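You operate a simulated robot arm through the tools that you are given. There is no shell and no other tool.

You run a simulated robot arm. Do the job below in one go: nothing can be reset, and whatever is moved stays where it is left.

## Task
Play the disc in the player's open tray on the small screen.
Fine: shut the tray, switch player and screen on, choose the disc input, press play once; wait till it shows; drop nothing.
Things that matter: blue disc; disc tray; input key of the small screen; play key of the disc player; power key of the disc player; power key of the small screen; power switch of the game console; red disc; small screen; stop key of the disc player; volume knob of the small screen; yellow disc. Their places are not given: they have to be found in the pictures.

It is judged by the outcome, as a careful person would: the job done as asked, and still so three seconds after it is handed in. It fails if anything else is knocked over, pushed out of place, dropped, spilled or broken.

## Robot
A 6-joint arm with a two-finger parallel gripper, fixed in place. Base frame: the origin is on the floor under the middle of its stand, x ahead of it, y to its left, z up. Units: mm, rad, N and s.
With the tool pointing down near the work surface it reaches from about 220 to 620 mm from the base axis. Its first joint turns from -2.007 to 2.007 rad. Payload 3.43 kg.
Tool frame: the origin (TCP) lies between the finger pads and is the grasp point; the fingertips stand 34 mm ahead of it; z points along the fingers, y is the line along which they close. The gripper opens to 128 mm. The fingers are 24 mm wide and 12 mm thick; the gripper's body (48 by 130 mm) begins 96 mm behind the TCP.
Orientation is that of the tool frame in the base frame, as [roll, pitch, yaw] about the fixed x, y, z axes, in that order (R = Rz(yaw) Ry(pitch) Rx(roll)). With the fingers straight down and closing along the base's y, the tool's x points along the base's -x, its y along +y and its z along -z.

## Interface
- The arm moves only by the tool jog_arm. Its argument "moves" is a list of rows, each a list of 7 numbers: the turn, a rotation vector about the tool's x, y, z in units of 4 degrees (1.0 is 4 degrees), then the shift along the tool's x, y, z in units of 30 mm (1.0 is 30 mm), then the finger opening in mm, from 0 to 128. In form: [[wx, wy, wz, tx, ty, tz, fingers], ...]. A call has 1 to 20 rows; each row shifts and turns the commanded pose from where the row before left it, along the tool's axes as they then stand. A call with a number of a shift or a turn outside -1 to 1 is refused whole. A row lasts 0.2 s, in which the tool goes at most 50 mm and 0.15 rad; a call with a longer step from one row to the next is refused whole, and so is a gripper value outside its range. A pose out of reach is approached as far as the arm can. The call stops where the force on the tool passes 40 N (or 10 N more than at its start, if that is more) or the arm is blocked; 0.2 s more then pass. Each finger travels about 153 mm/s and halts on what it meets, pressing with about 23 N; the grip force reading is that of the motor and also rises with nothing between the fingers. The clock runs only during rows and for 0.2 s after the last one: add rows that do not move to give the fingers time. It gives the time, the measured TCP pose, the force on the tool (base axes), the opening and the grip force at its end, in the units of the frame above (readings bear some noise), with the torque about the TCP (base axes, N m) and any sound that the robot's microphone picked up, and new pictures: "show" is both (left out), scene, wrist or none.
- Cameras (640 x 400 px; columns grow to the right, rows downward): "scene" is fixed at [400, -499.8, 986.4]; the picture's right is [0.99, 0.17, 0.00], its down [0.03, -0.18, -0.98] and it looks along [-0.17, 0.97, -0.18] (base axes); focal length 332 px, centre (320, 200). "wrist" rides on the gripper at [76, -11, -160] in the tool frame; the picture's right is [0.15, 0.99, 0.00], its down [-0.88, 0.13, -0.46] and it looks along [-0.45, 0.07, 0.89] (tool axes); focal length 234 px, centre (320, 200).
- slide_trunk(by): slides the trunk up (or, below 0, down) by that many mm; the arm rides with it, the base frame stays. It gives what a move gives, with no picture.
- probe_pixels(camera, pixels): for up to 12 pixels [column, row] of the newest picture of that camera ("zoom" is the newest enlarged one), the place [x, y, z] in the base frame of the surface seen there, good to about 2 mm. The clock stands still meanwhile.
- enlarge(camera, box): a new picture of the part [left, top, right, bottom] of that camera's present view, enlarged. The clock stands still meanwhile.
- hand_in(): hands the job in; it is judged then, once.

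Leave the gripper open and the arm clear of the work at the hand-in unless told otherwise.

The tools are called after "Call:" as a command line: name --pt "numbers of a row" for each row, then --argument value for the rest, lists and objects as JSON in quotes. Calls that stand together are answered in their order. jog_arm: Moves the arm, as the interface text tells. Its arguments: {"type":"object","properties":{"moves":{"type":"array"},"show":{"type":"string","enum":["both","scene","wrist","none"]}},"required":["moves"]} The other tools are called the same way: slide_trunk (by) moves the trunk up or down; probe_pixels (camera, pixels) gives the place of the surface under pixels of a picture; enlarge (camera, box) takes an enlarged picture of a part of a camera's view; hand_in () hands the job in.

At the start:

```text
t: 0.0
position: [97.1, 451.0, 1099.2]
ee_rot: [-3.141, 0.0, 3.14]
wrist_force: [-0.2, -0.1, 0.1]
wrist_torque: [0.01, -0.01, -0.01]
grip_width: 127.8
finger_force: 0.0
trunk travel left (down, up): [-652.0, 338.0]
```

scene: 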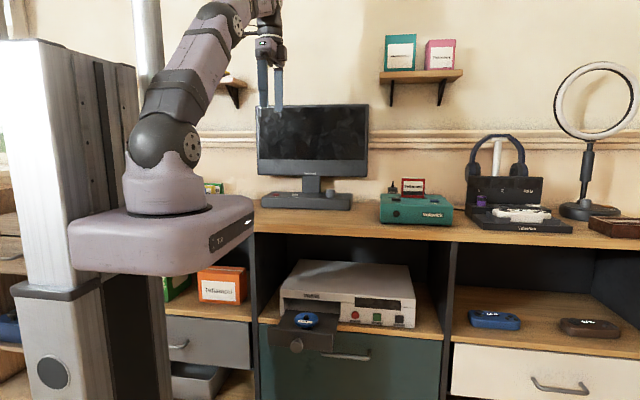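
wrist: 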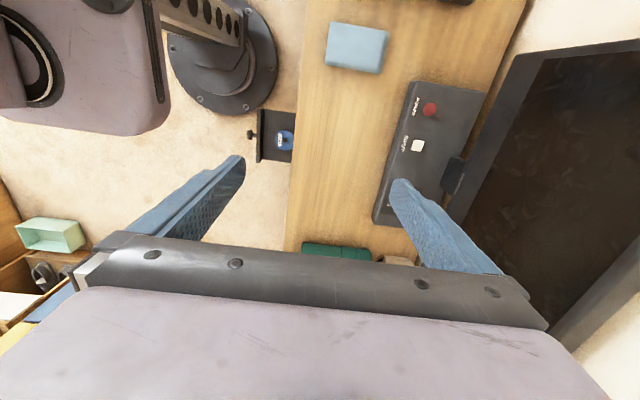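

The player stands on a shelf under the desk with its tray out and a blue disc on it, around (305,320) in the scene picture. The small screen's base is at (305,200). I'll enlarge both areas and probe some places.

Call:
enlarge --camera "scene" --box '[250, 250, 450, 375]'

Call:
probe_pixels --camera "scene" --pixels '[[308, 320], [297, 345], [283, 330], [333, 340], [355, 315], [376, 319], [399, 320], [345, 275], [412, 310], [283, 298], [310, 199], [330, 194]]'

Call:
enlarge --camera "wrist" --box '[240, 60, 500, 240]'

```text
3.20 times, centred on (350, 312) of scene
```

zoom: 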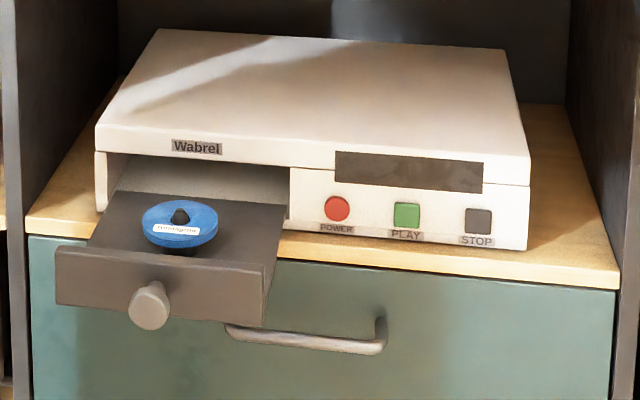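

```text
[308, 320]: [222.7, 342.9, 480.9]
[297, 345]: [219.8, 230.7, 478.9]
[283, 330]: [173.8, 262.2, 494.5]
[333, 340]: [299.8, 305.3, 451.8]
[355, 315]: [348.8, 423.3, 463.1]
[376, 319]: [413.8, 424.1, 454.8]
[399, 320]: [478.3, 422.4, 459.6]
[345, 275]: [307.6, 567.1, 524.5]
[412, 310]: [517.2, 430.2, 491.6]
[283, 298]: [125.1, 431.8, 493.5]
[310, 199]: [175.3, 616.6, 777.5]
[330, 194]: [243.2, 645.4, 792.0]
```

```text
2.22 times, centred on (370, 150) of wrist
```

zoom: 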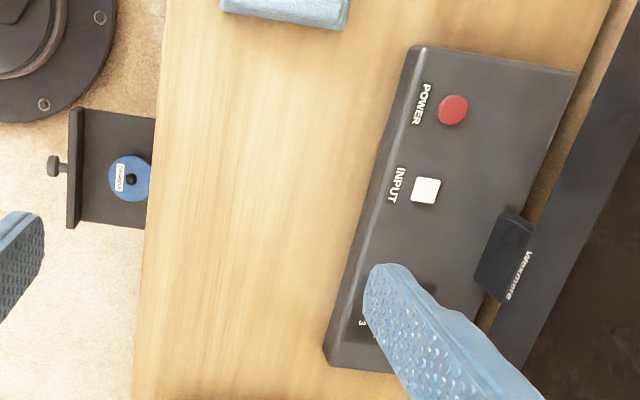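

In the wrist picture the screen's foot shows a red POWER key (429,110) and a white INPUT key (418,145). I'll probe these, the desk edge and the screen's foot, and enlarge the screen area in the scene.

Call:
probe_pixels --camera "wrist" --pixels '[[429, 110], [418, 145], [410, 190], [400, 130], [310, 140], [297, 140], [357, 50], [440, 130], [285, 140], [340, 250], [455, 175], [378, 220]]'

Call:
enlarge --camera "scene" --box '[240, 90, 400, 230]'

Call:
enlarge --camera "scene" --box '[370, 130, 620, 350]'

```text
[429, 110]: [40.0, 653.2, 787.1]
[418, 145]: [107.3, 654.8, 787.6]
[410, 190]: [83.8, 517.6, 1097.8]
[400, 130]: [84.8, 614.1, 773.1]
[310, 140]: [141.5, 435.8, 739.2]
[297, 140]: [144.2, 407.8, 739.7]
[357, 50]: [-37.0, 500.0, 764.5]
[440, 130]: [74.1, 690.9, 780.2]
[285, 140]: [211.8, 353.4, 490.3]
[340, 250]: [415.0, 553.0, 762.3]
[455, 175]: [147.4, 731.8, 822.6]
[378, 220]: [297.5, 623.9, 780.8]
```

```text
2.86 times, centred on (320, 160) of scene
```

zoom: 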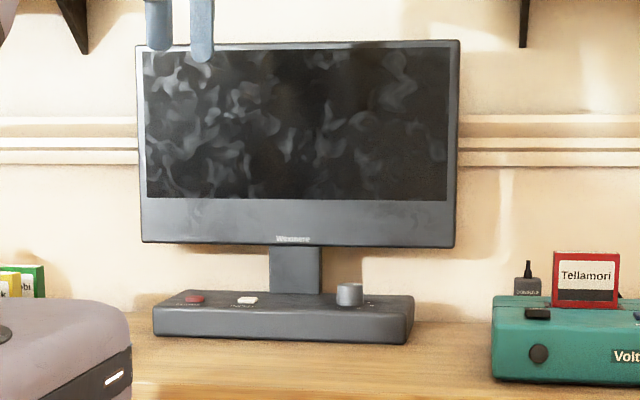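

```text
1.82 times, centred on (495, 240) of scene
```

zoom: 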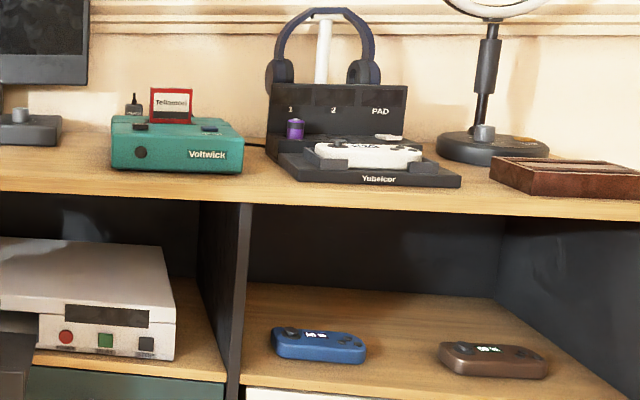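

Screen keys: POWER at about (40,653,787) and INPUT at (107,655,788). The player's keys face −y at about y=423. Next I'll probe the arm's platform, the desk edge, the shelf and the drawer handle to plan clearances.

Call:
probe_pixels --camera "scene" --pixels '[[160, 250], [230, 205], [215, 240], [100, 225], [340, 357], [352, 350], [420, 240], [420, 340], [270, 160], [310, 168], [310, 108], [345, 200]]'

Call:
probe_pixels --camera "wrist" --pixels '[[50, 235], [150, 100], [160, 40], [230, 60], [205, 15], [30, 50], [252, 135], [263, 140], [275, 115], [275, 155], [500, 150], [480, 200]]'

Call:
enlarge --camera "scene" --box '[60, 180, 280, 330]'

```text
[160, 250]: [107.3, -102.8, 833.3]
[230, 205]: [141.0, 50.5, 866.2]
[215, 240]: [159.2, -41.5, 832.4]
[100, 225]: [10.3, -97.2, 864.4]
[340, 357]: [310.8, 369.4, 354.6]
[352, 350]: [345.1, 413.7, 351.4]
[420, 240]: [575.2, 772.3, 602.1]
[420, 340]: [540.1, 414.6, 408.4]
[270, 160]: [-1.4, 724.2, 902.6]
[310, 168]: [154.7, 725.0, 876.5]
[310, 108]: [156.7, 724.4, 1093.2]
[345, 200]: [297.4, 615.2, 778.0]
```

```text
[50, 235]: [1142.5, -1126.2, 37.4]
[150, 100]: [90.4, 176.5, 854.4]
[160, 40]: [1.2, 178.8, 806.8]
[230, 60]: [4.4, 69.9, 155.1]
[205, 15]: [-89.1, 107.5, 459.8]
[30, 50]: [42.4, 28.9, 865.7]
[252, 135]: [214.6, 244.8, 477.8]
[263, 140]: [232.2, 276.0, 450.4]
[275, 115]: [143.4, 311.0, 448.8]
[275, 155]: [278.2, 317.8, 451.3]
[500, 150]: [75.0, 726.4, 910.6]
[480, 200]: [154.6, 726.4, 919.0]
```

```text
2.67 times, centred on (170, 255) of scene
```

zoom: 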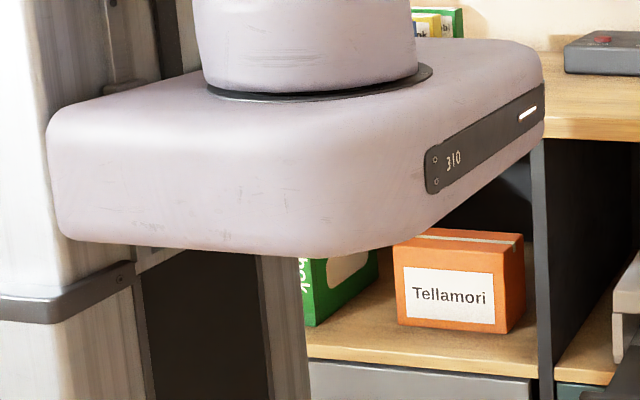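

The platform's top is at z≈866 and the desk top at about 740. The screen's foot keys are best pressed with the tool tilted about 45° toward +y. First I'll close the fingers and tilt in place, 11 rows of −4° about tool x, in free space above the desk.

Call:
jog_arm --pt "-1 0 0 0 0 0 0" --pt "-1 0 0 0 0 0 0" --pt "-1 0 0 0 0 0 0" --pt "-1 0 0 0 0 0 0" --pt "-1 0 0 0 0 0 0" --pt "-1 0 0 0 0 0 0" --pt "-1 0 0 0 0 0 0" --pt "-1 0 0 0 0 0 0" --pt "-1 0 0 0 0 0 0" --pt "-1 0 0 0 0 0 0" --pt "-1 0 0 0 0 0 0" --show "both"

```text
t: 2.4
position: [97.0, 452.3, 1099.9]
ee_rot: [2.373, -0.001, 3.141]
wrist_force: [-0.7, 0.8, -0.2]
wrist_torque: [-0.04, 0.01, -0.02]
grip_width: 0.1
finger_force: 23.1
trunk travel left (down, up): [-652.0, 338.0]
```

scene: 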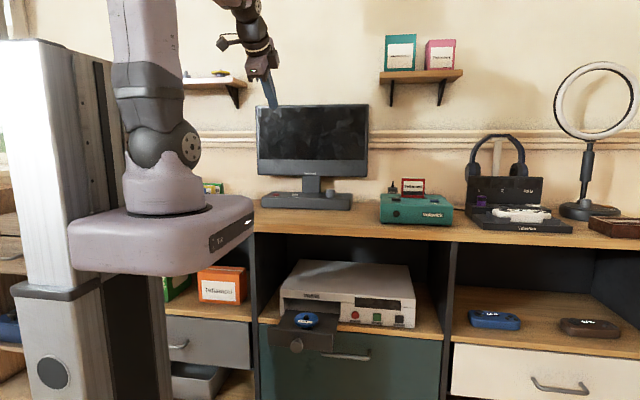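
wrist: 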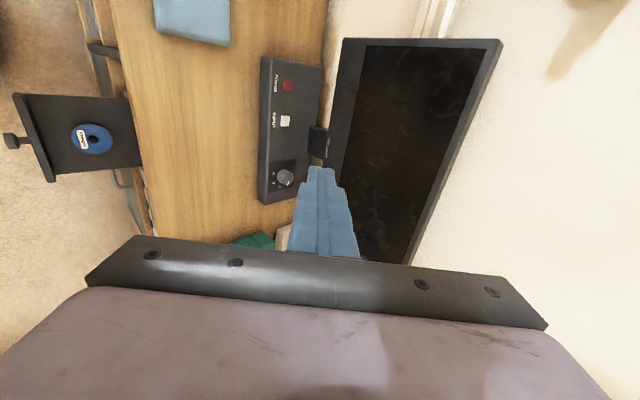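

The tilt went as planned. In the new wrist picture POWER is at (288,86), INPUT at (285,121) and the volume knob at (285,178). Next I'll go to a hover about 45 mm above the POWER key, staying well ahead of the panel at y≈724.

Call:
probe_pixels --camera "wrist" --pixels '[[288, 86], [284, 86], [292, 86], [285, 121], [281, 121], [289, 121], [285, 178], [270, 100], [300, 100], [313, 195]]'

Call:
jog_arm --pt "0 0 0 0.158 -0.109 0.821 0" --pt "0 0 0 0.158 -0.109 0.821 0" --pt "0 0 0 0.158 -0.109 0.821 0" --pt "0 0 0 0.158 -0.109 0.821 0" --pt "0 0 0 0.158 -0.109 0.821 0" --pt "0 0 0 0.158 -0.109 0.821 0" --pt "0 0 0 0.158 -0.109 0.821 0" --pt "0 0 0 0.158 -0.109 0.821 0" --pt "0 0 0 0.158 -0.109 0.821 0" --pt "0 0 0 0.158 -0.109 0.821 0" --pt "0 0 0 0.158 -0.109 0.821 0" --pt "0 0 0 0.158 -0.109 0.821 0" --show "both"

```text
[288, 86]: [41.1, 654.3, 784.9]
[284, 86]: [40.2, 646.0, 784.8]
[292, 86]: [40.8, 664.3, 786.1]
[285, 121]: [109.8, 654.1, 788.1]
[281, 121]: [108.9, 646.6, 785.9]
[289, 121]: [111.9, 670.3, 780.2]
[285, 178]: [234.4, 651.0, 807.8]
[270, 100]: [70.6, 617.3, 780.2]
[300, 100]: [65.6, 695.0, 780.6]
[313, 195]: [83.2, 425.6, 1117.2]
```

```text
t: 5.0
position: [40.6, 627.8, 859.9]
ee_rot: [2.374, 0.0, -3.141]
wrist_force: [-0.5, 0.0, 0.0]
wrist_torque: [-0.04, 0.02, -0.01]
grip_width: 0.4
finger_force: 23.3
trunk travel left (down, up): [-652.0, 338.0]
```

scene: 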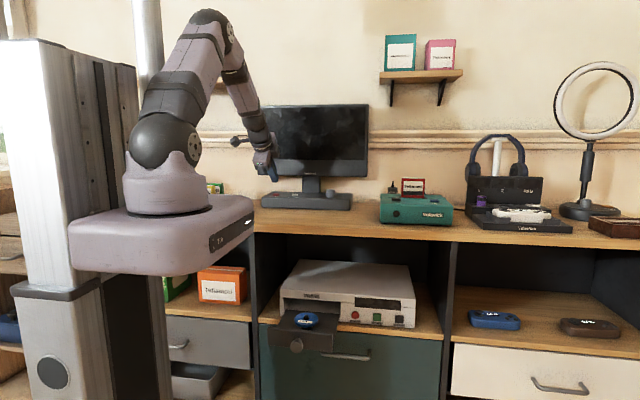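
wrist: 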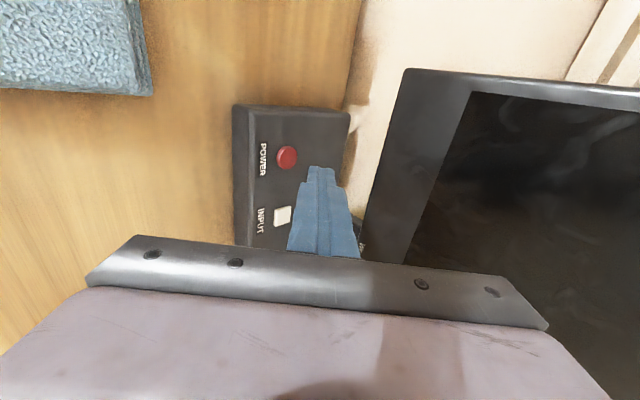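

I'm at hover with forces near zero. The fingers' lower corner is about 40 mm above the key and some 9 mm short in y. I'll shift +y by 9 mm and go down 30 mm, then down in 2 mm rows to about contact.

Call:
jog_arm --pt "0 0 0 0 -0.16 0.309 0" --pt "0 0 0 0 -0.16 0.309 0" --pt "0 0 0 0 -0.16 0.309 0" --pt "0 0 0 0 -0.0463 0.048 0" --pt "0 0 0 0 -0.0463 0.048 0" --pt "0 0 0 0 -0.0463 0.048 0" --pt "0 0 0 0 0 0 0" --show "both"

```text
t: 6.6
position: [40.0, 637.6, 824.3]
ee_rot: [2.373, 0.0, -3.141]
wrist_force: [-0.5, 0.6, -0.6]
wrist_torque: [0.04, 0.0, -0.02]
grip_width: 0.1
finger_force: 22.8
trunk travel left (down, up): [-652.0, 338.0]
```

scene: 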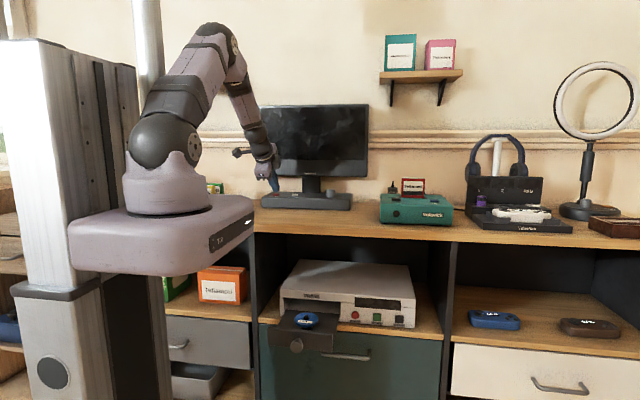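
wrist: 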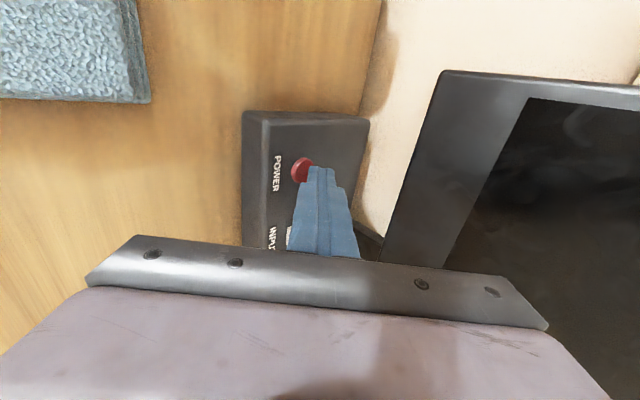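

The lower corner should be about 5 mm above the key at (40,653,786). I'll keep going down in 1.5 mm rows and read the force and any sound.

Call:
jog_arm --pt "0 0 0 0 -0.0347 0.036 0" --pt "0 0 0 0 -0.0347 0.036 0" --pt "0 0 0 0 -0.0347 0.036 0" --pt "0 0 0 0 -0.0347 0.036 0" --pt "0 0 0 0 0 0 0" --show "wrist"

```text
t: 7.8
position: [42.4, 637.7, 818.0]
ee_rot: [2.375, 0.0, 3.141]
wrist_force: [-1.1, 0.2, -0.1]
wrist_torque: [0.0, 0.0, -0.01]
grip_width: 0.0
finger_force: 23.0
trunk travel left (down, up): [-652.0, 338.0]
```

wrist: 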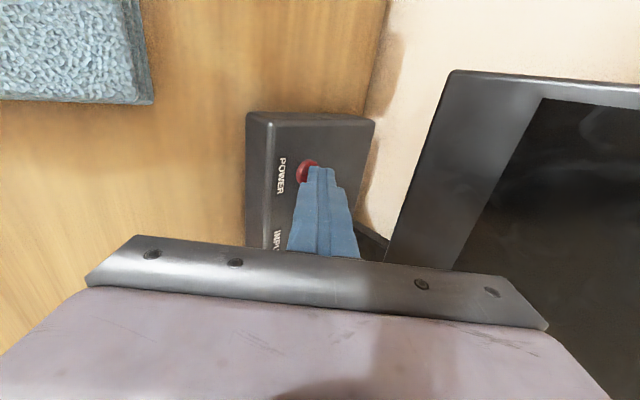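

There's no force yet. I'll enlarge the wrist view near the key to see how the fingertip lines up.

Call:
enlarge --camera "wrist" --box '[240, 100, 400, 260]'

Call:
probe_pixels --camera "wrist" --pixels '[[303, 170], [300, 172], [309, 172], [316, 172], [326, 172], [318, 180]]'

```text
2.50 times, centred on (320, 180) of wrist
```

zoom: 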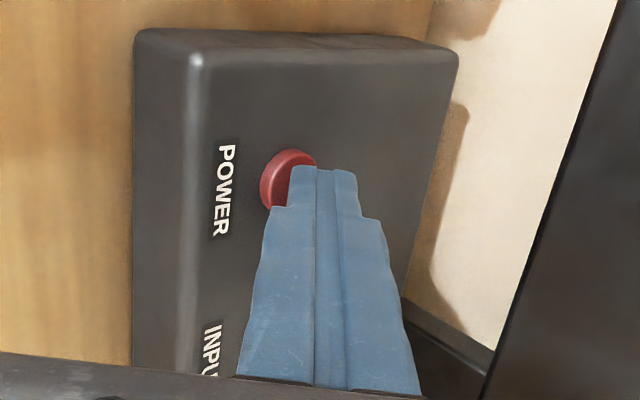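

```text
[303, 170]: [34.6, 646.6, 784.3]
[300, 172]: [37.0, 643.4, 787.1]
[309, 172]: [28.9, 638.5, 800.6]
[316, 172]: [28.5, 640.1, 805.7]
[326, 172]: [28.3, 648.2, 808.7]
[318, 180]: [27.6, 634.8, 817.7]
```

The finger is narrower at its tip than assumed, so contact is slightly lower. The alignment looks right, with the tip over the key. I'll continue down in 1.5 mm rows.

Call:
jog_arm --pt "0 0 0 0 -0.0347 0.036 0" --pt "0 0 0 0 -0.0347 0.036 0" --pt "0 0 0 0 -0.0347 0.036 0" --pt "0 0 0 0 0 0 0" --show "both"

```text
t: 8.8
position: [41.5, 637.6, 815.6]
ee_rot: [2.372, 0.0, -3.142]
wrist_force: [0.6, -0.1, 1.1]
wrist_torque: [0.04, 0.02, 0.01]
grip_width: 0.0
finger_force: 22.7
trunk travel left (down, up): [-652.0, 338.0]
heard: click
```

scene: 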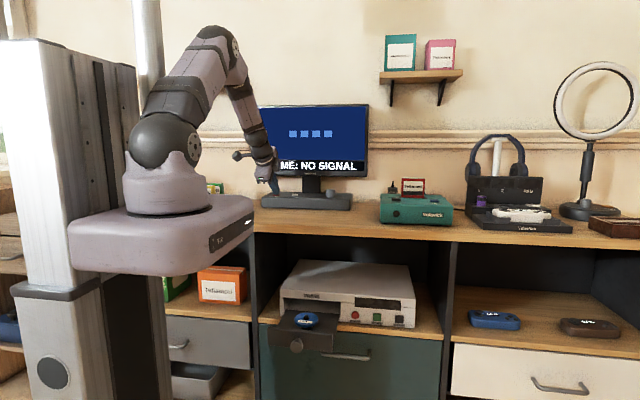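
wrist: 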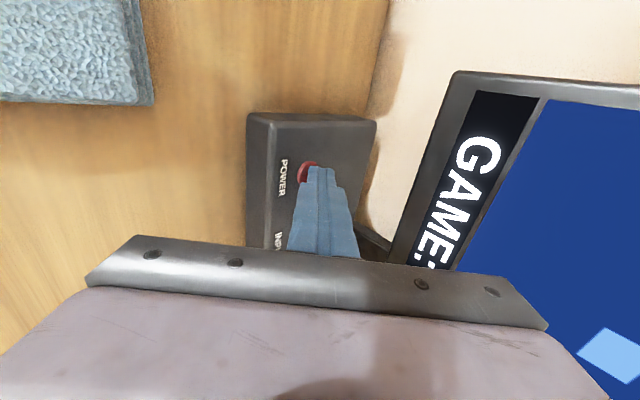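

A click, and the screen came on showing "GAME: NO SIGNAL". I'll lift 30 mm straight up and move +69 mm in x to stand above the INPUT key at (109,654,787).

Call:
jog_arm --pt "0 0 0 0 0.232 -0.24 0" --pt "0 0 0 0 0.232 -0.24 0" --pt "0 0 0 0 0.232 -0.24 0" --pt "0 0 0 -0.575 0 0 0" --pt "0 0 0 -0.575 0 0 0" --pt "0 0 0 -0.575 0 0 0" --pt "0 0 0 -0.575 0 0 0" --pt "0 0 0 0 0 0 0" --show "both"

```text
t: 10.6
position: [109.4, 637.4, 844.4]
ee_rot: [2.374, 0.0, 3.141]
wrist_force: [-0.7, -0.5, 0.2]
wrist_torque: [-0.01, 0.0, 0.0]
grip_width: 0.0
finger_force: 22.7
trunk travel left (down, up): [-652.0, 338.0]
```

scene: 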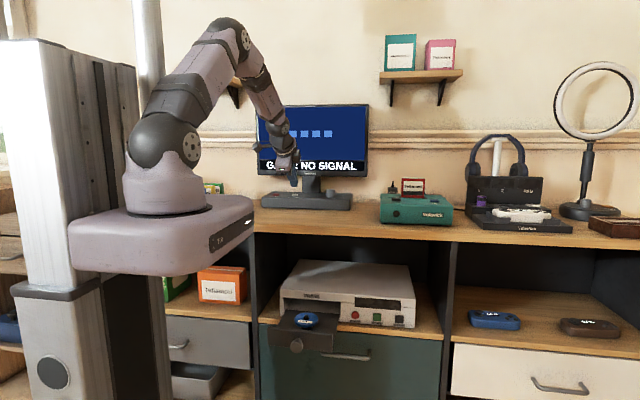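
wrist: 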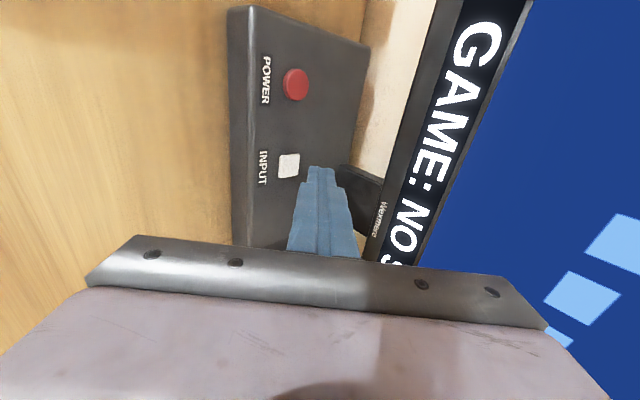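

The tip is over INPUT at (288,165). I'll go down 24 mm, then in 1.5 mm rows to where the last key clicked.

Call:
jog_arm --pt "0 0 0 0 -0.185 0.192 0" --pt "0 0 0 0 -0.185 0.192 0" --pt "0 0 0 0 -0.185 0.192 0" --pt "0 0 0 0 -0.0347 0.036 0" --pt "0 0 0 0 -0.0347 0.036 0" --pt "0 0 0 0 -0.0347 0.036 0" --pt "0 0 0 0 0 0 0" --show "both"

```text
t: 12.2
position: [110.1, 638.3, 815.0]
ee_rot: [2.372, 0.001, 3.141]
wrist_force: [-0.8, -0.7, 1.9]
wrist_torque: [0.01, 0.07, 0.0]
grip_width: 0.2
finger_force: 23.1
trunk travel left (down, up): [-652.0, 338.0]
heard: click
```

scene: 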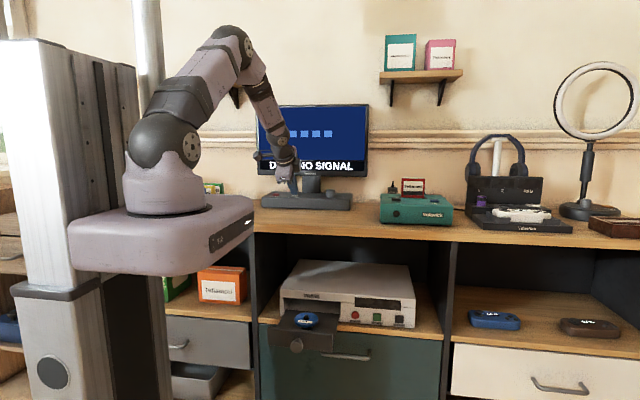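
wrist: 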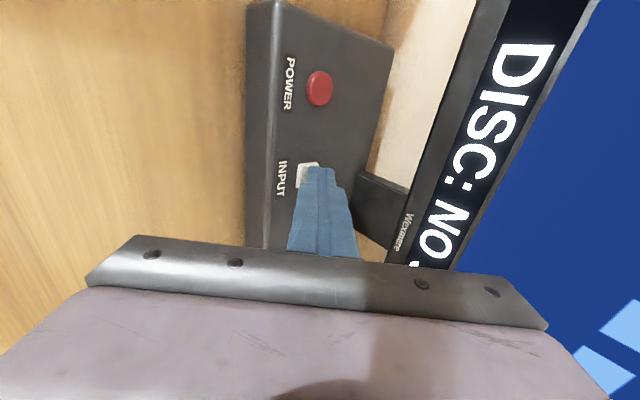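

A second click, and the wrist picture now reads "DISC: NO SIGNAL", so the input is set. I'll lift 60 mm straight up, then draw back to the front of the desk, ready to lower the trunk for the player.

Call:
jog_arm --pt "0 0 0 0 0.348 -0.36 0" --pt "0 0 0 0 0.348 -0.36 0" --pt "0 0 0 0 0.348 -0.36 0" --pt "0 0 0 0 0.348 -0.36 0" --pt "0 0 0 -0.398 -0.281 -0.633 0" --pt "0 0 0 -0.398 -0.281 -0.633 0" --pt "0 0 0 -0.398 -0.281 -0.633 0" --pt "0 0 0 -0.398 -0.281 -0.633 0" --pt "0 0 0 -0.398 -0.281 -0.633 0" --pt "0 0 0 -0.398 -0.281 -0.633 0" --pt "0 0 0 -0.398 -0.281 -0.633 0" --pt "0 0 0 -0.398 -0.281 -0.633 0" --pt "0 0 0 -0.398 -0.281 -0.633 0" --pt "0 0 0 -0.398 -0.281 -0.633 0" --pt "0 0 0 -0.398 -0.281 -0.633 0" --pt "0 0 0 -0.398 -0.281 -0.633 0" --pt "0 0 0 -0.398 -0.281 -0.633 0" --pt "0 0 0 -0.398 -0.281 -0.633 0" --pt "0 0 0 -0.398 -0.281 -0.633 0" --pt "0 0 0 -0.398 -0.281 -0.633 0" --show "both"

```text
t: 16.4
position: [298.9, 329.8, 1000.7]
ee_rot: [2.374, -0.001, -3.14]
wrist_force: [0.4, -0.4, 0.3]
wrist_torque: [0.0, -0.03, 0.04]
grip_width: 0.0
finger_force: 22.7
trunk travel left (down, up): [-652.0, 338.0]
```

scene: 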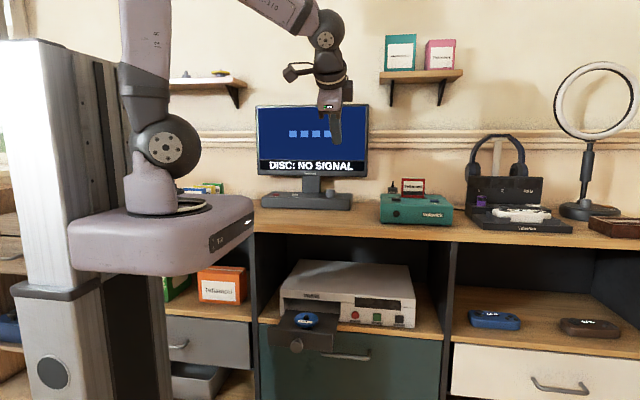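
wrist: 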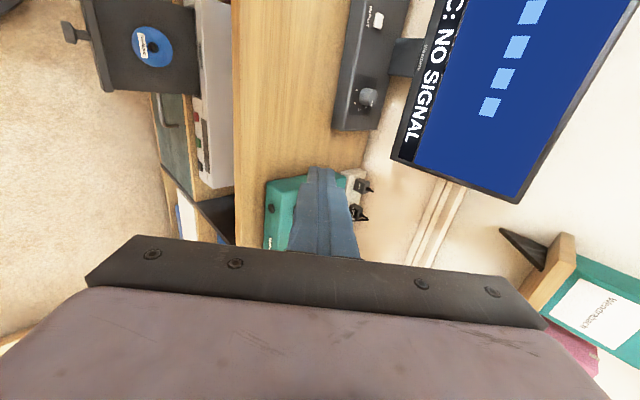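

The screen shows "DISC: NO SIGNAL" and the arm is clear. I'll probe the tray panel, knob and key faces more closely using an enlarged scene view.

Call:
enlarge --camera "scene" --box '[260, 285, 420, 385]'

Call:
probe_pixels --camera "zoom" --pixels '[[40, 220], [230, 230], [265, 240], [150, 245], [270, 270], [150, 215], [60, 215], [379, 121], [468, 132], [556, 140], [245, 150], [60, 90]]'

```text
4.00 times, centred on (340, 335) of scene
```

zoom: 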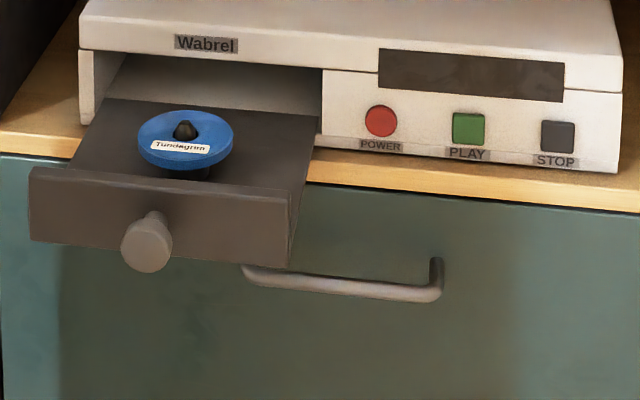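

```text
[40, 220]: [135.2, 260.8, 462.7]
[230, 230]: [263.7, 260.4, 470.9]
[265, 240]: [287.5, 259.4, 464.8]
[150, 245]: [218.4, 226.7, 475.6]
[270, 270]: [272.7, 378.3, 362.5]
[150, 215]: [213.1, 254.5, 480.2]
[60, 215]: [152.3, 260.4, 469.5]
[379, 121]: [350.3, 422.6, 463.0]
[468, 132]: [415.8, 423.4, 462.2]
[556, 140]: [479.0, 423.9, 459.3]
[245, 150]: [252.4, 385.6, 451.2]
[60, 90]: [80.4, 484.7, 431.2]
```

The tray panel's front is at y≈260, x 130–300, z 447–495, and the knob's end is at (218,227,476). Before lowering the trunk I'll check what lies beneath and beside the platform on the left, around scene pixels (195,340) and (200,385).

Call:
probe_pixels --camera "scene" --pixels '[[180, 345], [200, 372], [200, 390], [235, 375], [215, 290], [240, 340], [155, 300], [120, 300], [60, 370], [30, 330], [355, 322], [310, 296]]'

Call:
enlarge --camera "scene" --box '[0, 230, 280, 400]'

```text
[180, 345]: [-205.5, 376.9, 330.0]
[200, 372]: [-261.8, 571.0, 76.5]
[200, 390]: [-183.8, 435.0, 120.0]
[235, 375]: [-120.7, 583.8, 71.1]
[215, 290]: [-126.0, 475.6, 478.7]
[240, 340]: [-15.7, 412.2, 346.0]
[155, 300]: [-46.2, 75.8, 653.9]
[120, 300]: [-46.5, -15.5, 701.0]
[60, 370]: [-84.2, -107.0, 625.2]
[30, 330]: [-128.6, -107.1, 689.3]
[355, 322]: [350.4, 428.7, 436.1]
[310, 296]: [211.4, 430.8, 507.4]
```

```text
2.29 times, centred on (140, 315) of scene
```

zoom: 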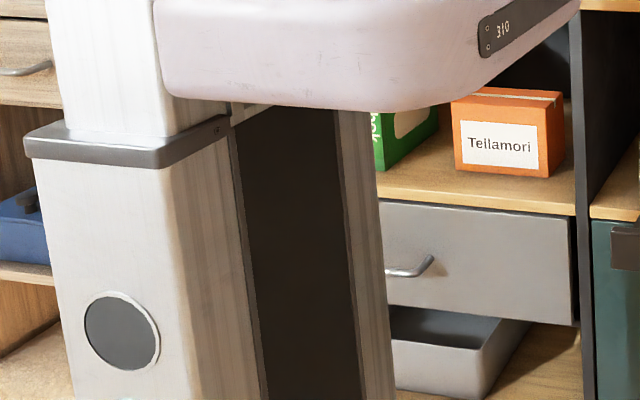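

The player's face is at y≈430, and nothing stands under the platform (nearest is a drawer handle at y≈377, and the platform ends at y≈180). I'll lower the trunk by 340 mm; the tool stays in front of the desk edge (y≈405).

Call:
slide_trunk --by -340

```text
t: 19.7
position: [299.0, 330.0, 661.5]
ee_rot: [2.374, 0.0, 3.142]
wrist_force: [0.6, 0.4, 0.4]
wrist_torque: [-0.02, -0.02, 0.01]
grip_width: 0.0
finger_force: 22.7
trunk travel left (down, up): [-312.0, 678.0]
```

The trunk is down and the tool is at (299,330,661), clear. I'll draw back to about (270,205,580), in front of and above the tray panel.

Call:
jog_arm --pt "0 0 0 0.138 -0.693 -0.14 0" --pt "0 0 0 0.138 -0.693 -0.14 0" --pt "0 0 0 0.138 -0.693 -0.14 0" --pt "0 0 0 0.138 -0.693 -0.14 0" --pt "0 0 0 0.138 -0.693 -0.14 0" --pt "0 0 0 0.138 -0.693 -0.14 0" --pt "0 0 0 0.138 -0.693 -0.14 0" --show "both"

```text
t: 21.3
position: [270.1, 206.0, 580.7]
ee_rot: [2.373, 0.001, 3.141]
wrist_force: [-0.6, -0.7, -0.6]
wrist_torque: [0.03, 0.0, 0.01]
grip_width: 0.0
finger_force: 22.7
trunk travel left (down, up): [-312.0, 678.0]
```

scene: 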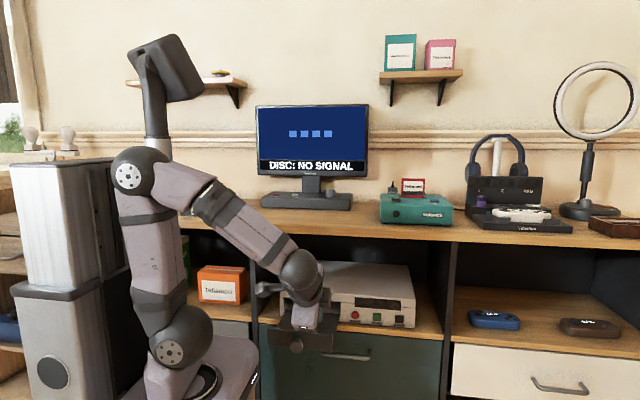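
wrist: 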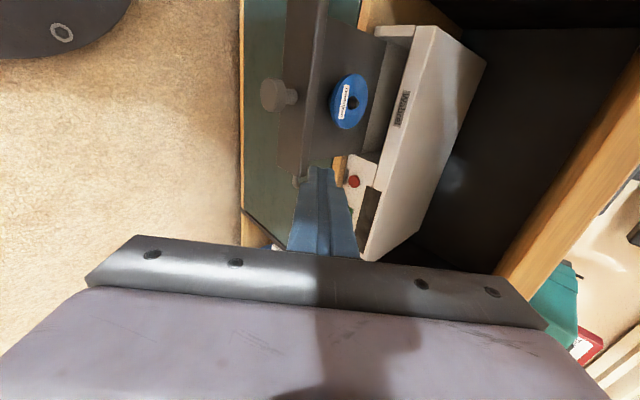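

Arm clear. The tip is about in front of the panel's right part. I'll go down to z≈492, about 18 mm ahead of the panel face, beside the knob.

Call:
jog_arm --pt "0 0 0 0 -0.388 0.44 0" --pt "0 0 0 0 -0.388 0.44 0" --pt "0 0 0 0 -0.388 0.44 0" --pt "0 0 0 0 -0.388 0.44 0" --pt "0 0 0 0 -0.388 0.44 0" --pt "0 0 0 0 0 0 0" --show "both"

```text
t: 22.7
position: [289.3, 213.3, 499.5]
ee_rot: [2.372, -0.002, -3.141]
wrist_force: [0.2, 0.3, 0.5]
wrist_torque: [-0.02, 0.02, 0.03]
grip_width: 0.0
finger_force: 23.1
out of reach, approached as far as the arm can: row 2, 3, 4, 5
trunk travel left (down, up): [-312.0, 678.0]
```

scene: 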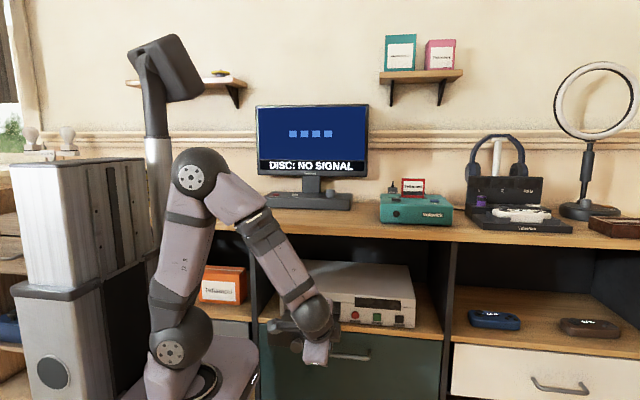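
wrist: 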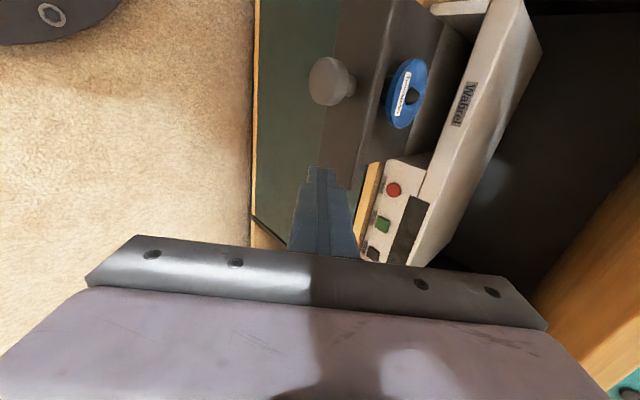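

That pose is slightly too close for the arm: it stopped at x=289 and z=499, near the panel's right edge (300). I'll yaw the tool about 20° around the vertical so the wrist moves outward, which brings x≈270 within reach.

Call:
jog_arm --pt "0 0.6947 -0.7193 0 0 0 0" --pt "0 0.6947 -0.7193 0 0 0 0" --pt "0 0.6947 -0.7193 0 0 0 0" --pt "0 0.6947 -0.7193 0 0 0 0" --pt "0 0.6947 -0.7193 0 0 0 0" --pt "0 0 0 0 0 0 0" --show "both"

```text
t: 24.1
position: [289.3, 212.4, 499.7]
ee_rot: [2.374, 0.001, -2.792]
wrist_force: [-0.6, 0.5, -0.1]
wrist_torque: [-0.01, -0.01, -0.02]
grip_width: 0.0
finger_force: 22.2
trunk travel left (down, up): [-312.0, 678.0]
```

scene: 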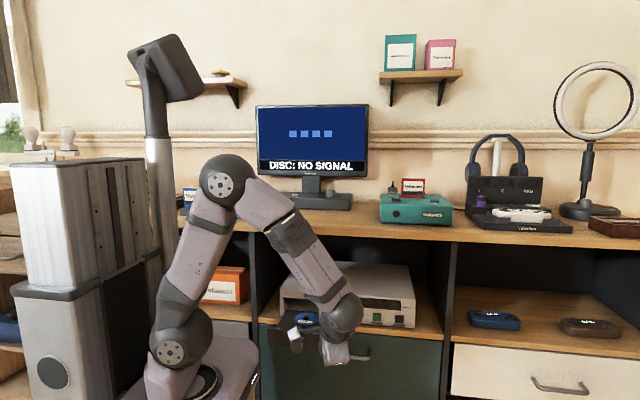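
wrist: 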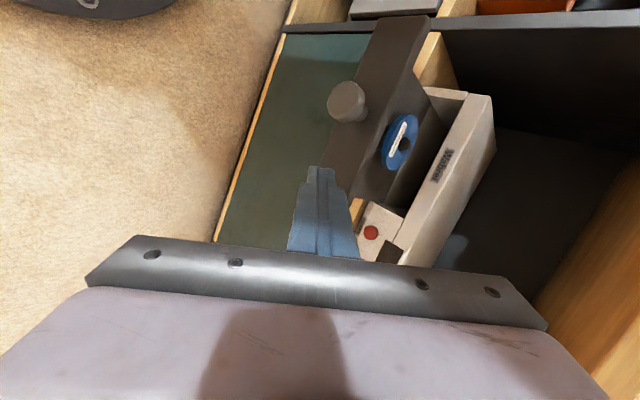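

The tool is yawed now and at (289,212,500). The tip sits about 14 mm before the panel. I'll shift 17 mm toward −x and 6 mm down, then ease forward in +y to touch the panel.

Call:
jog_arm --pt "0 0 0 0.266 0 0.139 0" --pt "0 0 0 0.266 0 0.139 0" --pt "0 0 0 -0.0456 0.0901 0.087 0" --pt "0 0 0 -0.0456 0.0901 0.087 0" --pt "0 0 0 -0.0456 0.0901 0.087 0" --pt "0 0 0 -0.0456 0.0901 0.087 0" --pt "0 0 0 -0.0456 0.0901 0.087 0" --show "both"

```text
t: 25.7
position: [273.9, 233.1, 493.2]
ee_rot: [2.374, 0.0, -2.793]
wrist_force: [-0.4, -0.1, 0.9]
wrist_torque: [-0.01, 0.01, 0.0]
grip_width: 0.0
finger_force: 22.8
trunk travel left (down, up): [-312.0, 678.0]
```

scene: 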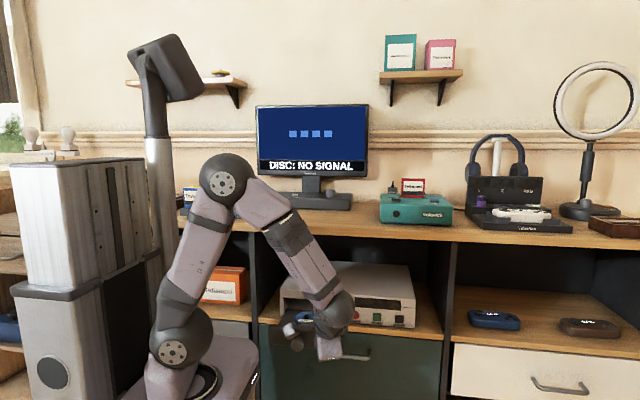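
wrist: 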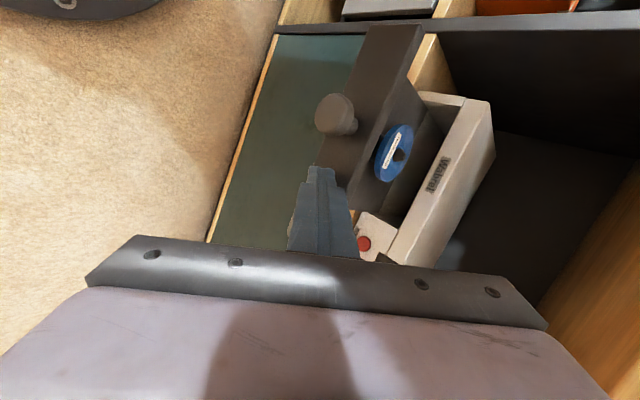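

No force shows yet. I'll enlarge the wrist view around the fingertip to see the gap to the panel.

Call:
enlarge --camera "wrist" --box '[260, 80, 420, 240]'

Call:
probe_pixels --camera "wrist" --pixels '[[345, 150], [350, 175], [395, 45], [335, 110], [318, 170], [325, 172], [309, 172], [390, 150]]'

```text
2.50 times, centred on (340, 160) of wrist
```

zoom: 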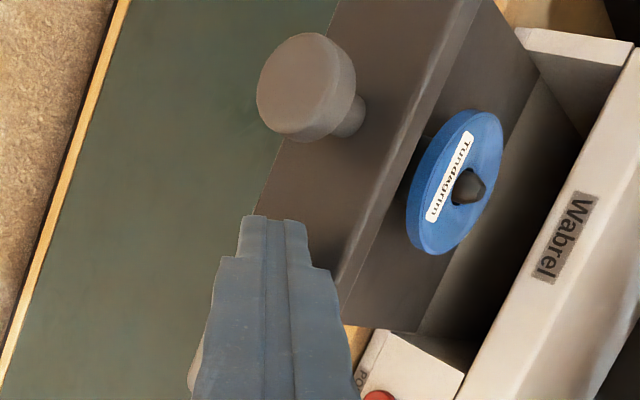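

```text
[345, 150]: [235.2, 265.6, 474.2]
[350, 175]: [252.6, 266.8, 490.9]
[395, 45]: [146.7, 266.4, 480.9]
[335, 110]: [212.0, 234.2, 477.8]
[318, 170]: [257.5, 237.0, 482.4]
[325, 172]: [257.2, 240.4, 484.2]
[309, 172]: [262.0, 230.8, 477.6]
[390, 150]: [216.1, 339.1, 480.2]
```

The panel now reads y≈266 and the knob end y≈234, so the tray has already moved about 6 mm with almost no force. I'll keep pushing gently in +y, 8 mm per row for 96 mm.

Call:
jog_arm --pt "0 0 0 -0.0912 0.1802 0.1741 0" --pt "0 0 0 -0.0912 0.1802 0.1741 0" --pt "0 0 0 -0.0912 0.1802 0.1741 0" --pt "0 0 0 -0.0912 0.1802 0.1741 0" --pt "0 0 0 -0.0912 0.1802 0.1741 0" --pt "0 0 0 -0.0912 0.1802 0.1741 0" --pt "0 0 0 -0.0912 0.1802 0.1741 0" --pt "0 0 0 -0.0912 0.1802 0.1741 0" --pt "0 0 0 -0.0912 0.1802 0.1741 0" --pt "0 0 0 -0.0912 0.1802 0.1741 0" --pt "0 0 0 -0.0912 0.1802 0.1741 0" --pt "0 0 0 -0.0912 0.1802 0.1741 0" --show "both"

```text
t: 28.3
position: [272.9, 327.9, 494.7]
ee_rot: [2.374, 0.001, -2.792]
wrist_force: [-0.4, -0.5, -0.5]
wrist_torque: [0.01, -0.01, 0.0]
grip_width: 0.5
finger_force: 23.0
trunk travel left (down, up): [-312.0, 678.0]
```

scene: 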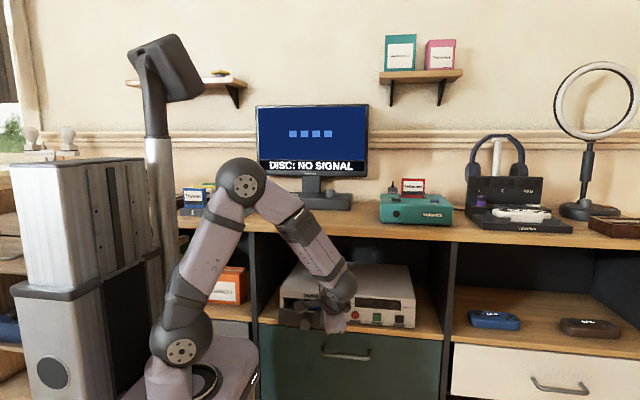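
wrist: 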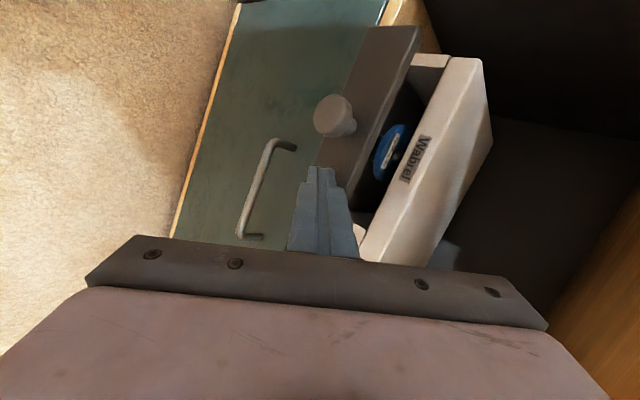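

The tray follows with no notable force, its front at about y≈360 now. I'll push another 40 mm.

Call:
jog_arm --pt "0 0 0 -0.0912 0.1802 0.1741 0" --pt "0 0 0 -0.0912 0.1802 0.1741 0" --pt "0 0 0 -0.0912 0.1802 0.1741 0" --pt "0 0 0 -0.0912 0.1802 0.1741 0" --pt "0 0 0 -0.0912 0.1802 0.1741 0" --show "both"

Call:
probe_pixels --camera "wrist" --pixels '[[345, 150], [395, 45], [335, 110], [355, 160], [420, 160], [430, 62]]'

```text
t: 29.5
position: [273.2, 369.1, 494.1]
ee_rot: [2.374, 0.001, -2.794]
wrist_force: [-0.2, -0.7, 0.0]
wrist_torque: [0.01, 0.02, 0.01]
grip_width: 0.0
finger_force: 22.7
trunk travel left (down, up): [-312.0, 678.0]
```

scene: 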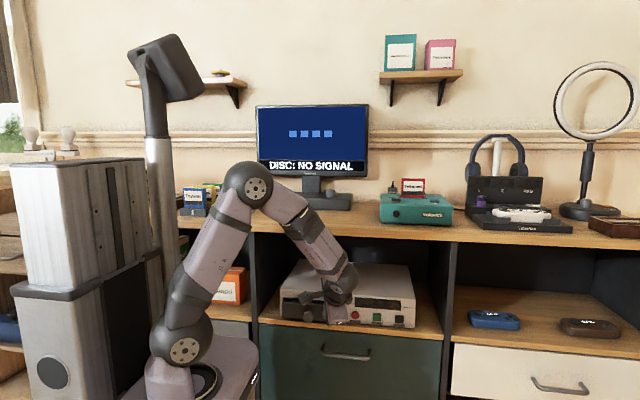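
wrist: 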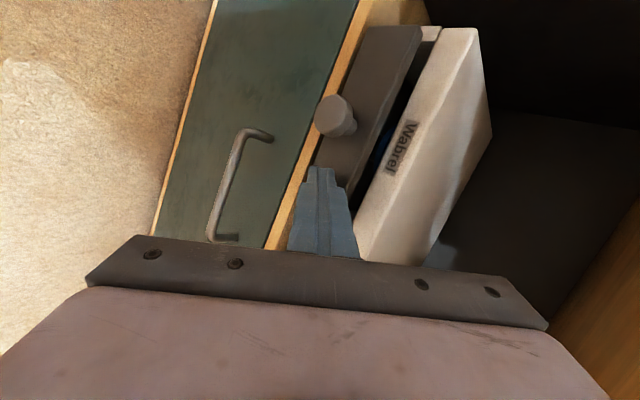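

```text
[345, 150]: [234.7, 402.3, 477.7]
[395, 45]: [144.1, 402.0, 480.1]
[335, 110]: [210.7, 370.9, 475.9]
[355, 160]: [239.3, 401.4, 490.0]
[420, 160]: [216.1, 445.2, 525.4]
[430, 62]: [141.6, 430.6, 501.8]
```

The panel is at y≈402 and the player's face at y≈430. I'll continue in 3 mm rows, watching for the end stop.

Call:
jog_arm --pt "0 0 0 -0.0342 0.0676 0.0653 0" --pt "0 0 0 -0.0342 0.0676 0.0653 0" --pt "0 0 0 -0.0342 0.0676 0.0653 0" --pt "0 0 0 -0.0342 0.0676 0.0653 0" --pt "0 0 0 -0.0342 0.0676 0.0653 0" --show "wrist"

Call:
probe_pixels --camera "wrist" --pixels '[[345, 150], [395, 45], [335, 110], [355, 160], [420, 160]]'

```text
t: 30.7
position: [272.8, 382.6, 494.3]
ee_rot: [2.372, 0.0, -2.792]
wrist_force: [0.0, -0.2, 0.4]
wrist_torque: [-0.01, -0.03, 0.01]
grip_width: 0.0
finger_force: 22.8
trunk travel left (down, up): [-312.0, 678.0]
```

wrist: 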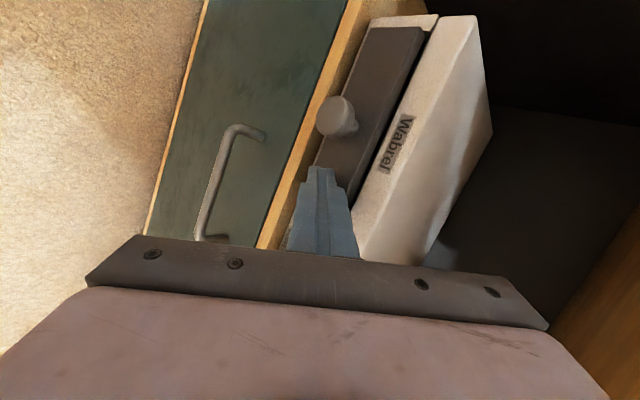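

```text
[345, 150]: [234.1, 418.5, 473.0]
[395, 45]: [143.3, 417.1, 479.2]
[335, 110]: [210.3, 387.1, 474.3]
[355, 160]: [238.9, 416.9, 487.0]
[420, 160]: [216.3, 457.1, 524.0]
```

The panel is at y≈417.5 with no resistance. I'll continue in 2 mm rows.

Call:
jog_arm --pt "0 0 0 -0.0228 0.0451 0.0435 0" --pt "0 0 0 -0.0228 0.0451 0.0435 0" --pt "0 0 0 -0.0228 0.0451 0.0435 0" --pt "0 0 0 -0.0228 0.0451 0.0435 0" --pt "0 0 0 0 0 0 0" --show "wrist"

Call:
probe_pixels --camera "wrist" --pixels '[[345, 150], [395, 45], [335, 110], [355, 160], [420, 160]]'

Call:
enlarge --camera "wrist" --box '[280, 10, 500, 260]'

```text
t: 32.0
position: [274.9, 388.2, 494.5]
ee_rot: [2.377, 0.001, -2.79]
wrist_force: [0.2, -18.2, 12.3]
wrist_torque: [0.07, 0.01, 0.04]
grip_width: 0.0
finger_force: 23.0
trunk travel left (down, up): [-312.0, 678.0]
stopped in row 5: the force on the tool passed its limit at 41 N (the readings are from after the stop); the commanded pose is now the measured one
```

wrist: 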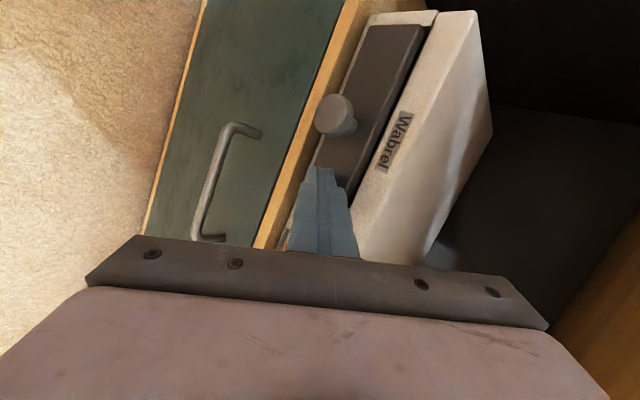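

```text
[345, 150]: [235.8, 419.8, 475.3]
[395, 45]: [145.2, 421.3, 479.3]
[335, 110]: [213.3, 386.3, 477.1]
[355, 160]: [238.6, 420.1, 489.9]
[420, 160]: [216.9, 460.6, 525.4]
```

```text
1.60 times, centred on (390, 135) of wrist
```

zoom: 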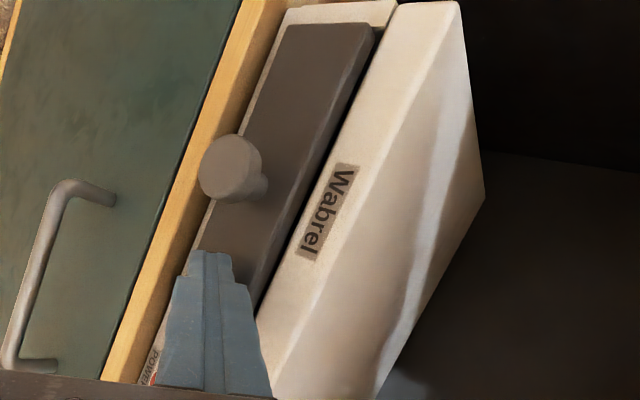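

The tray reached its stop, with the panel at y≈420.5 (41 N passed, 18 N still pressing). I'll back off straight in −y by 40 mm and then check the tray and player.

Call:
jog_arm --pt "0 0 0 0.0456 -0.0901 -0.087 0" --pt "0 0 0 0.0684 -0.1352 -0.1306 0" --pt "0 0 0 0.114 -0.2253 -0.2176 0" --pt "0 0 0 0.114 -0.2253 -0.2176 0" --pt "0 0 0 0.114 -0.2253 -0.2176 0" --pt "0 0 0 0 0 0 0" --show "both"

Call:
enlarge --camera "scene" --box '[260, 250, 430, 360]'

```text
t: 33.4
position: [272.7, 348.3, 493.1]
ee_rot: [2.38, 0.001, -2.793]
wrist_force: [-1.0, 0.7, -0.5]
wrist_torque: [0.01, 0.01, 0.03]
grip_width: 0.0
finger_force: 23.0
trunk travel left (down, up): [-312.0, 678.0]
```

scene: 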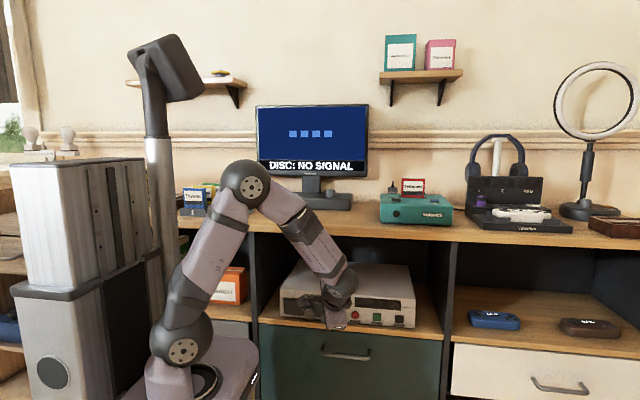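
wrist: 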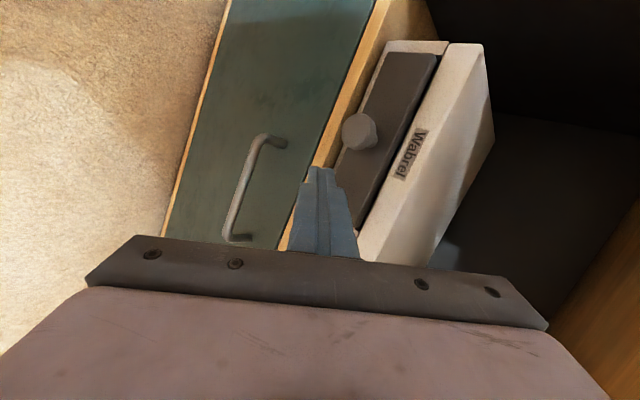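

```text
3.64 times, centred on (345, 305) of scene
```

zoom: 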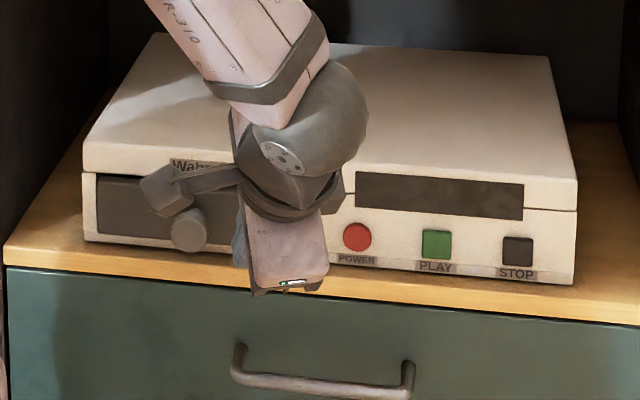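

The tray is in. Probing the keys and face again will show whether the player has shifted and give the key positions.

Call:
probe_pixels --camera "zoom" --pixels '[[357, 237], [436, 243], [517, 250], [400, 222], [345, 260], [140, 215], [190, 232], [120, 160], [570, 190], [357, 228], [357, 247]]'

```text
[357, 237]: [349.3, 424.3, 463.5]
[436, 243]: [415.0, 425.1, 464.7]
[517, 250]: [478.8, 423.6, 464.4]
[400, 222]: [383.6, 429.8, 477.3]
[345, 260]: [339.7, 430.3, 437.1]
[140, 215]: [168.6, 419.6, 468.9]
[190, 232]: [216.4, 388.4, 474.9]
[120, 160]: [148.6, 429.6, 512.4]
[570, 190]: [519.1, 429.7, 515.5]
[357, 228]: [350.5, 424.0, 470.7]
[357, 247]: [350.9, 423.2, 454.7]
```

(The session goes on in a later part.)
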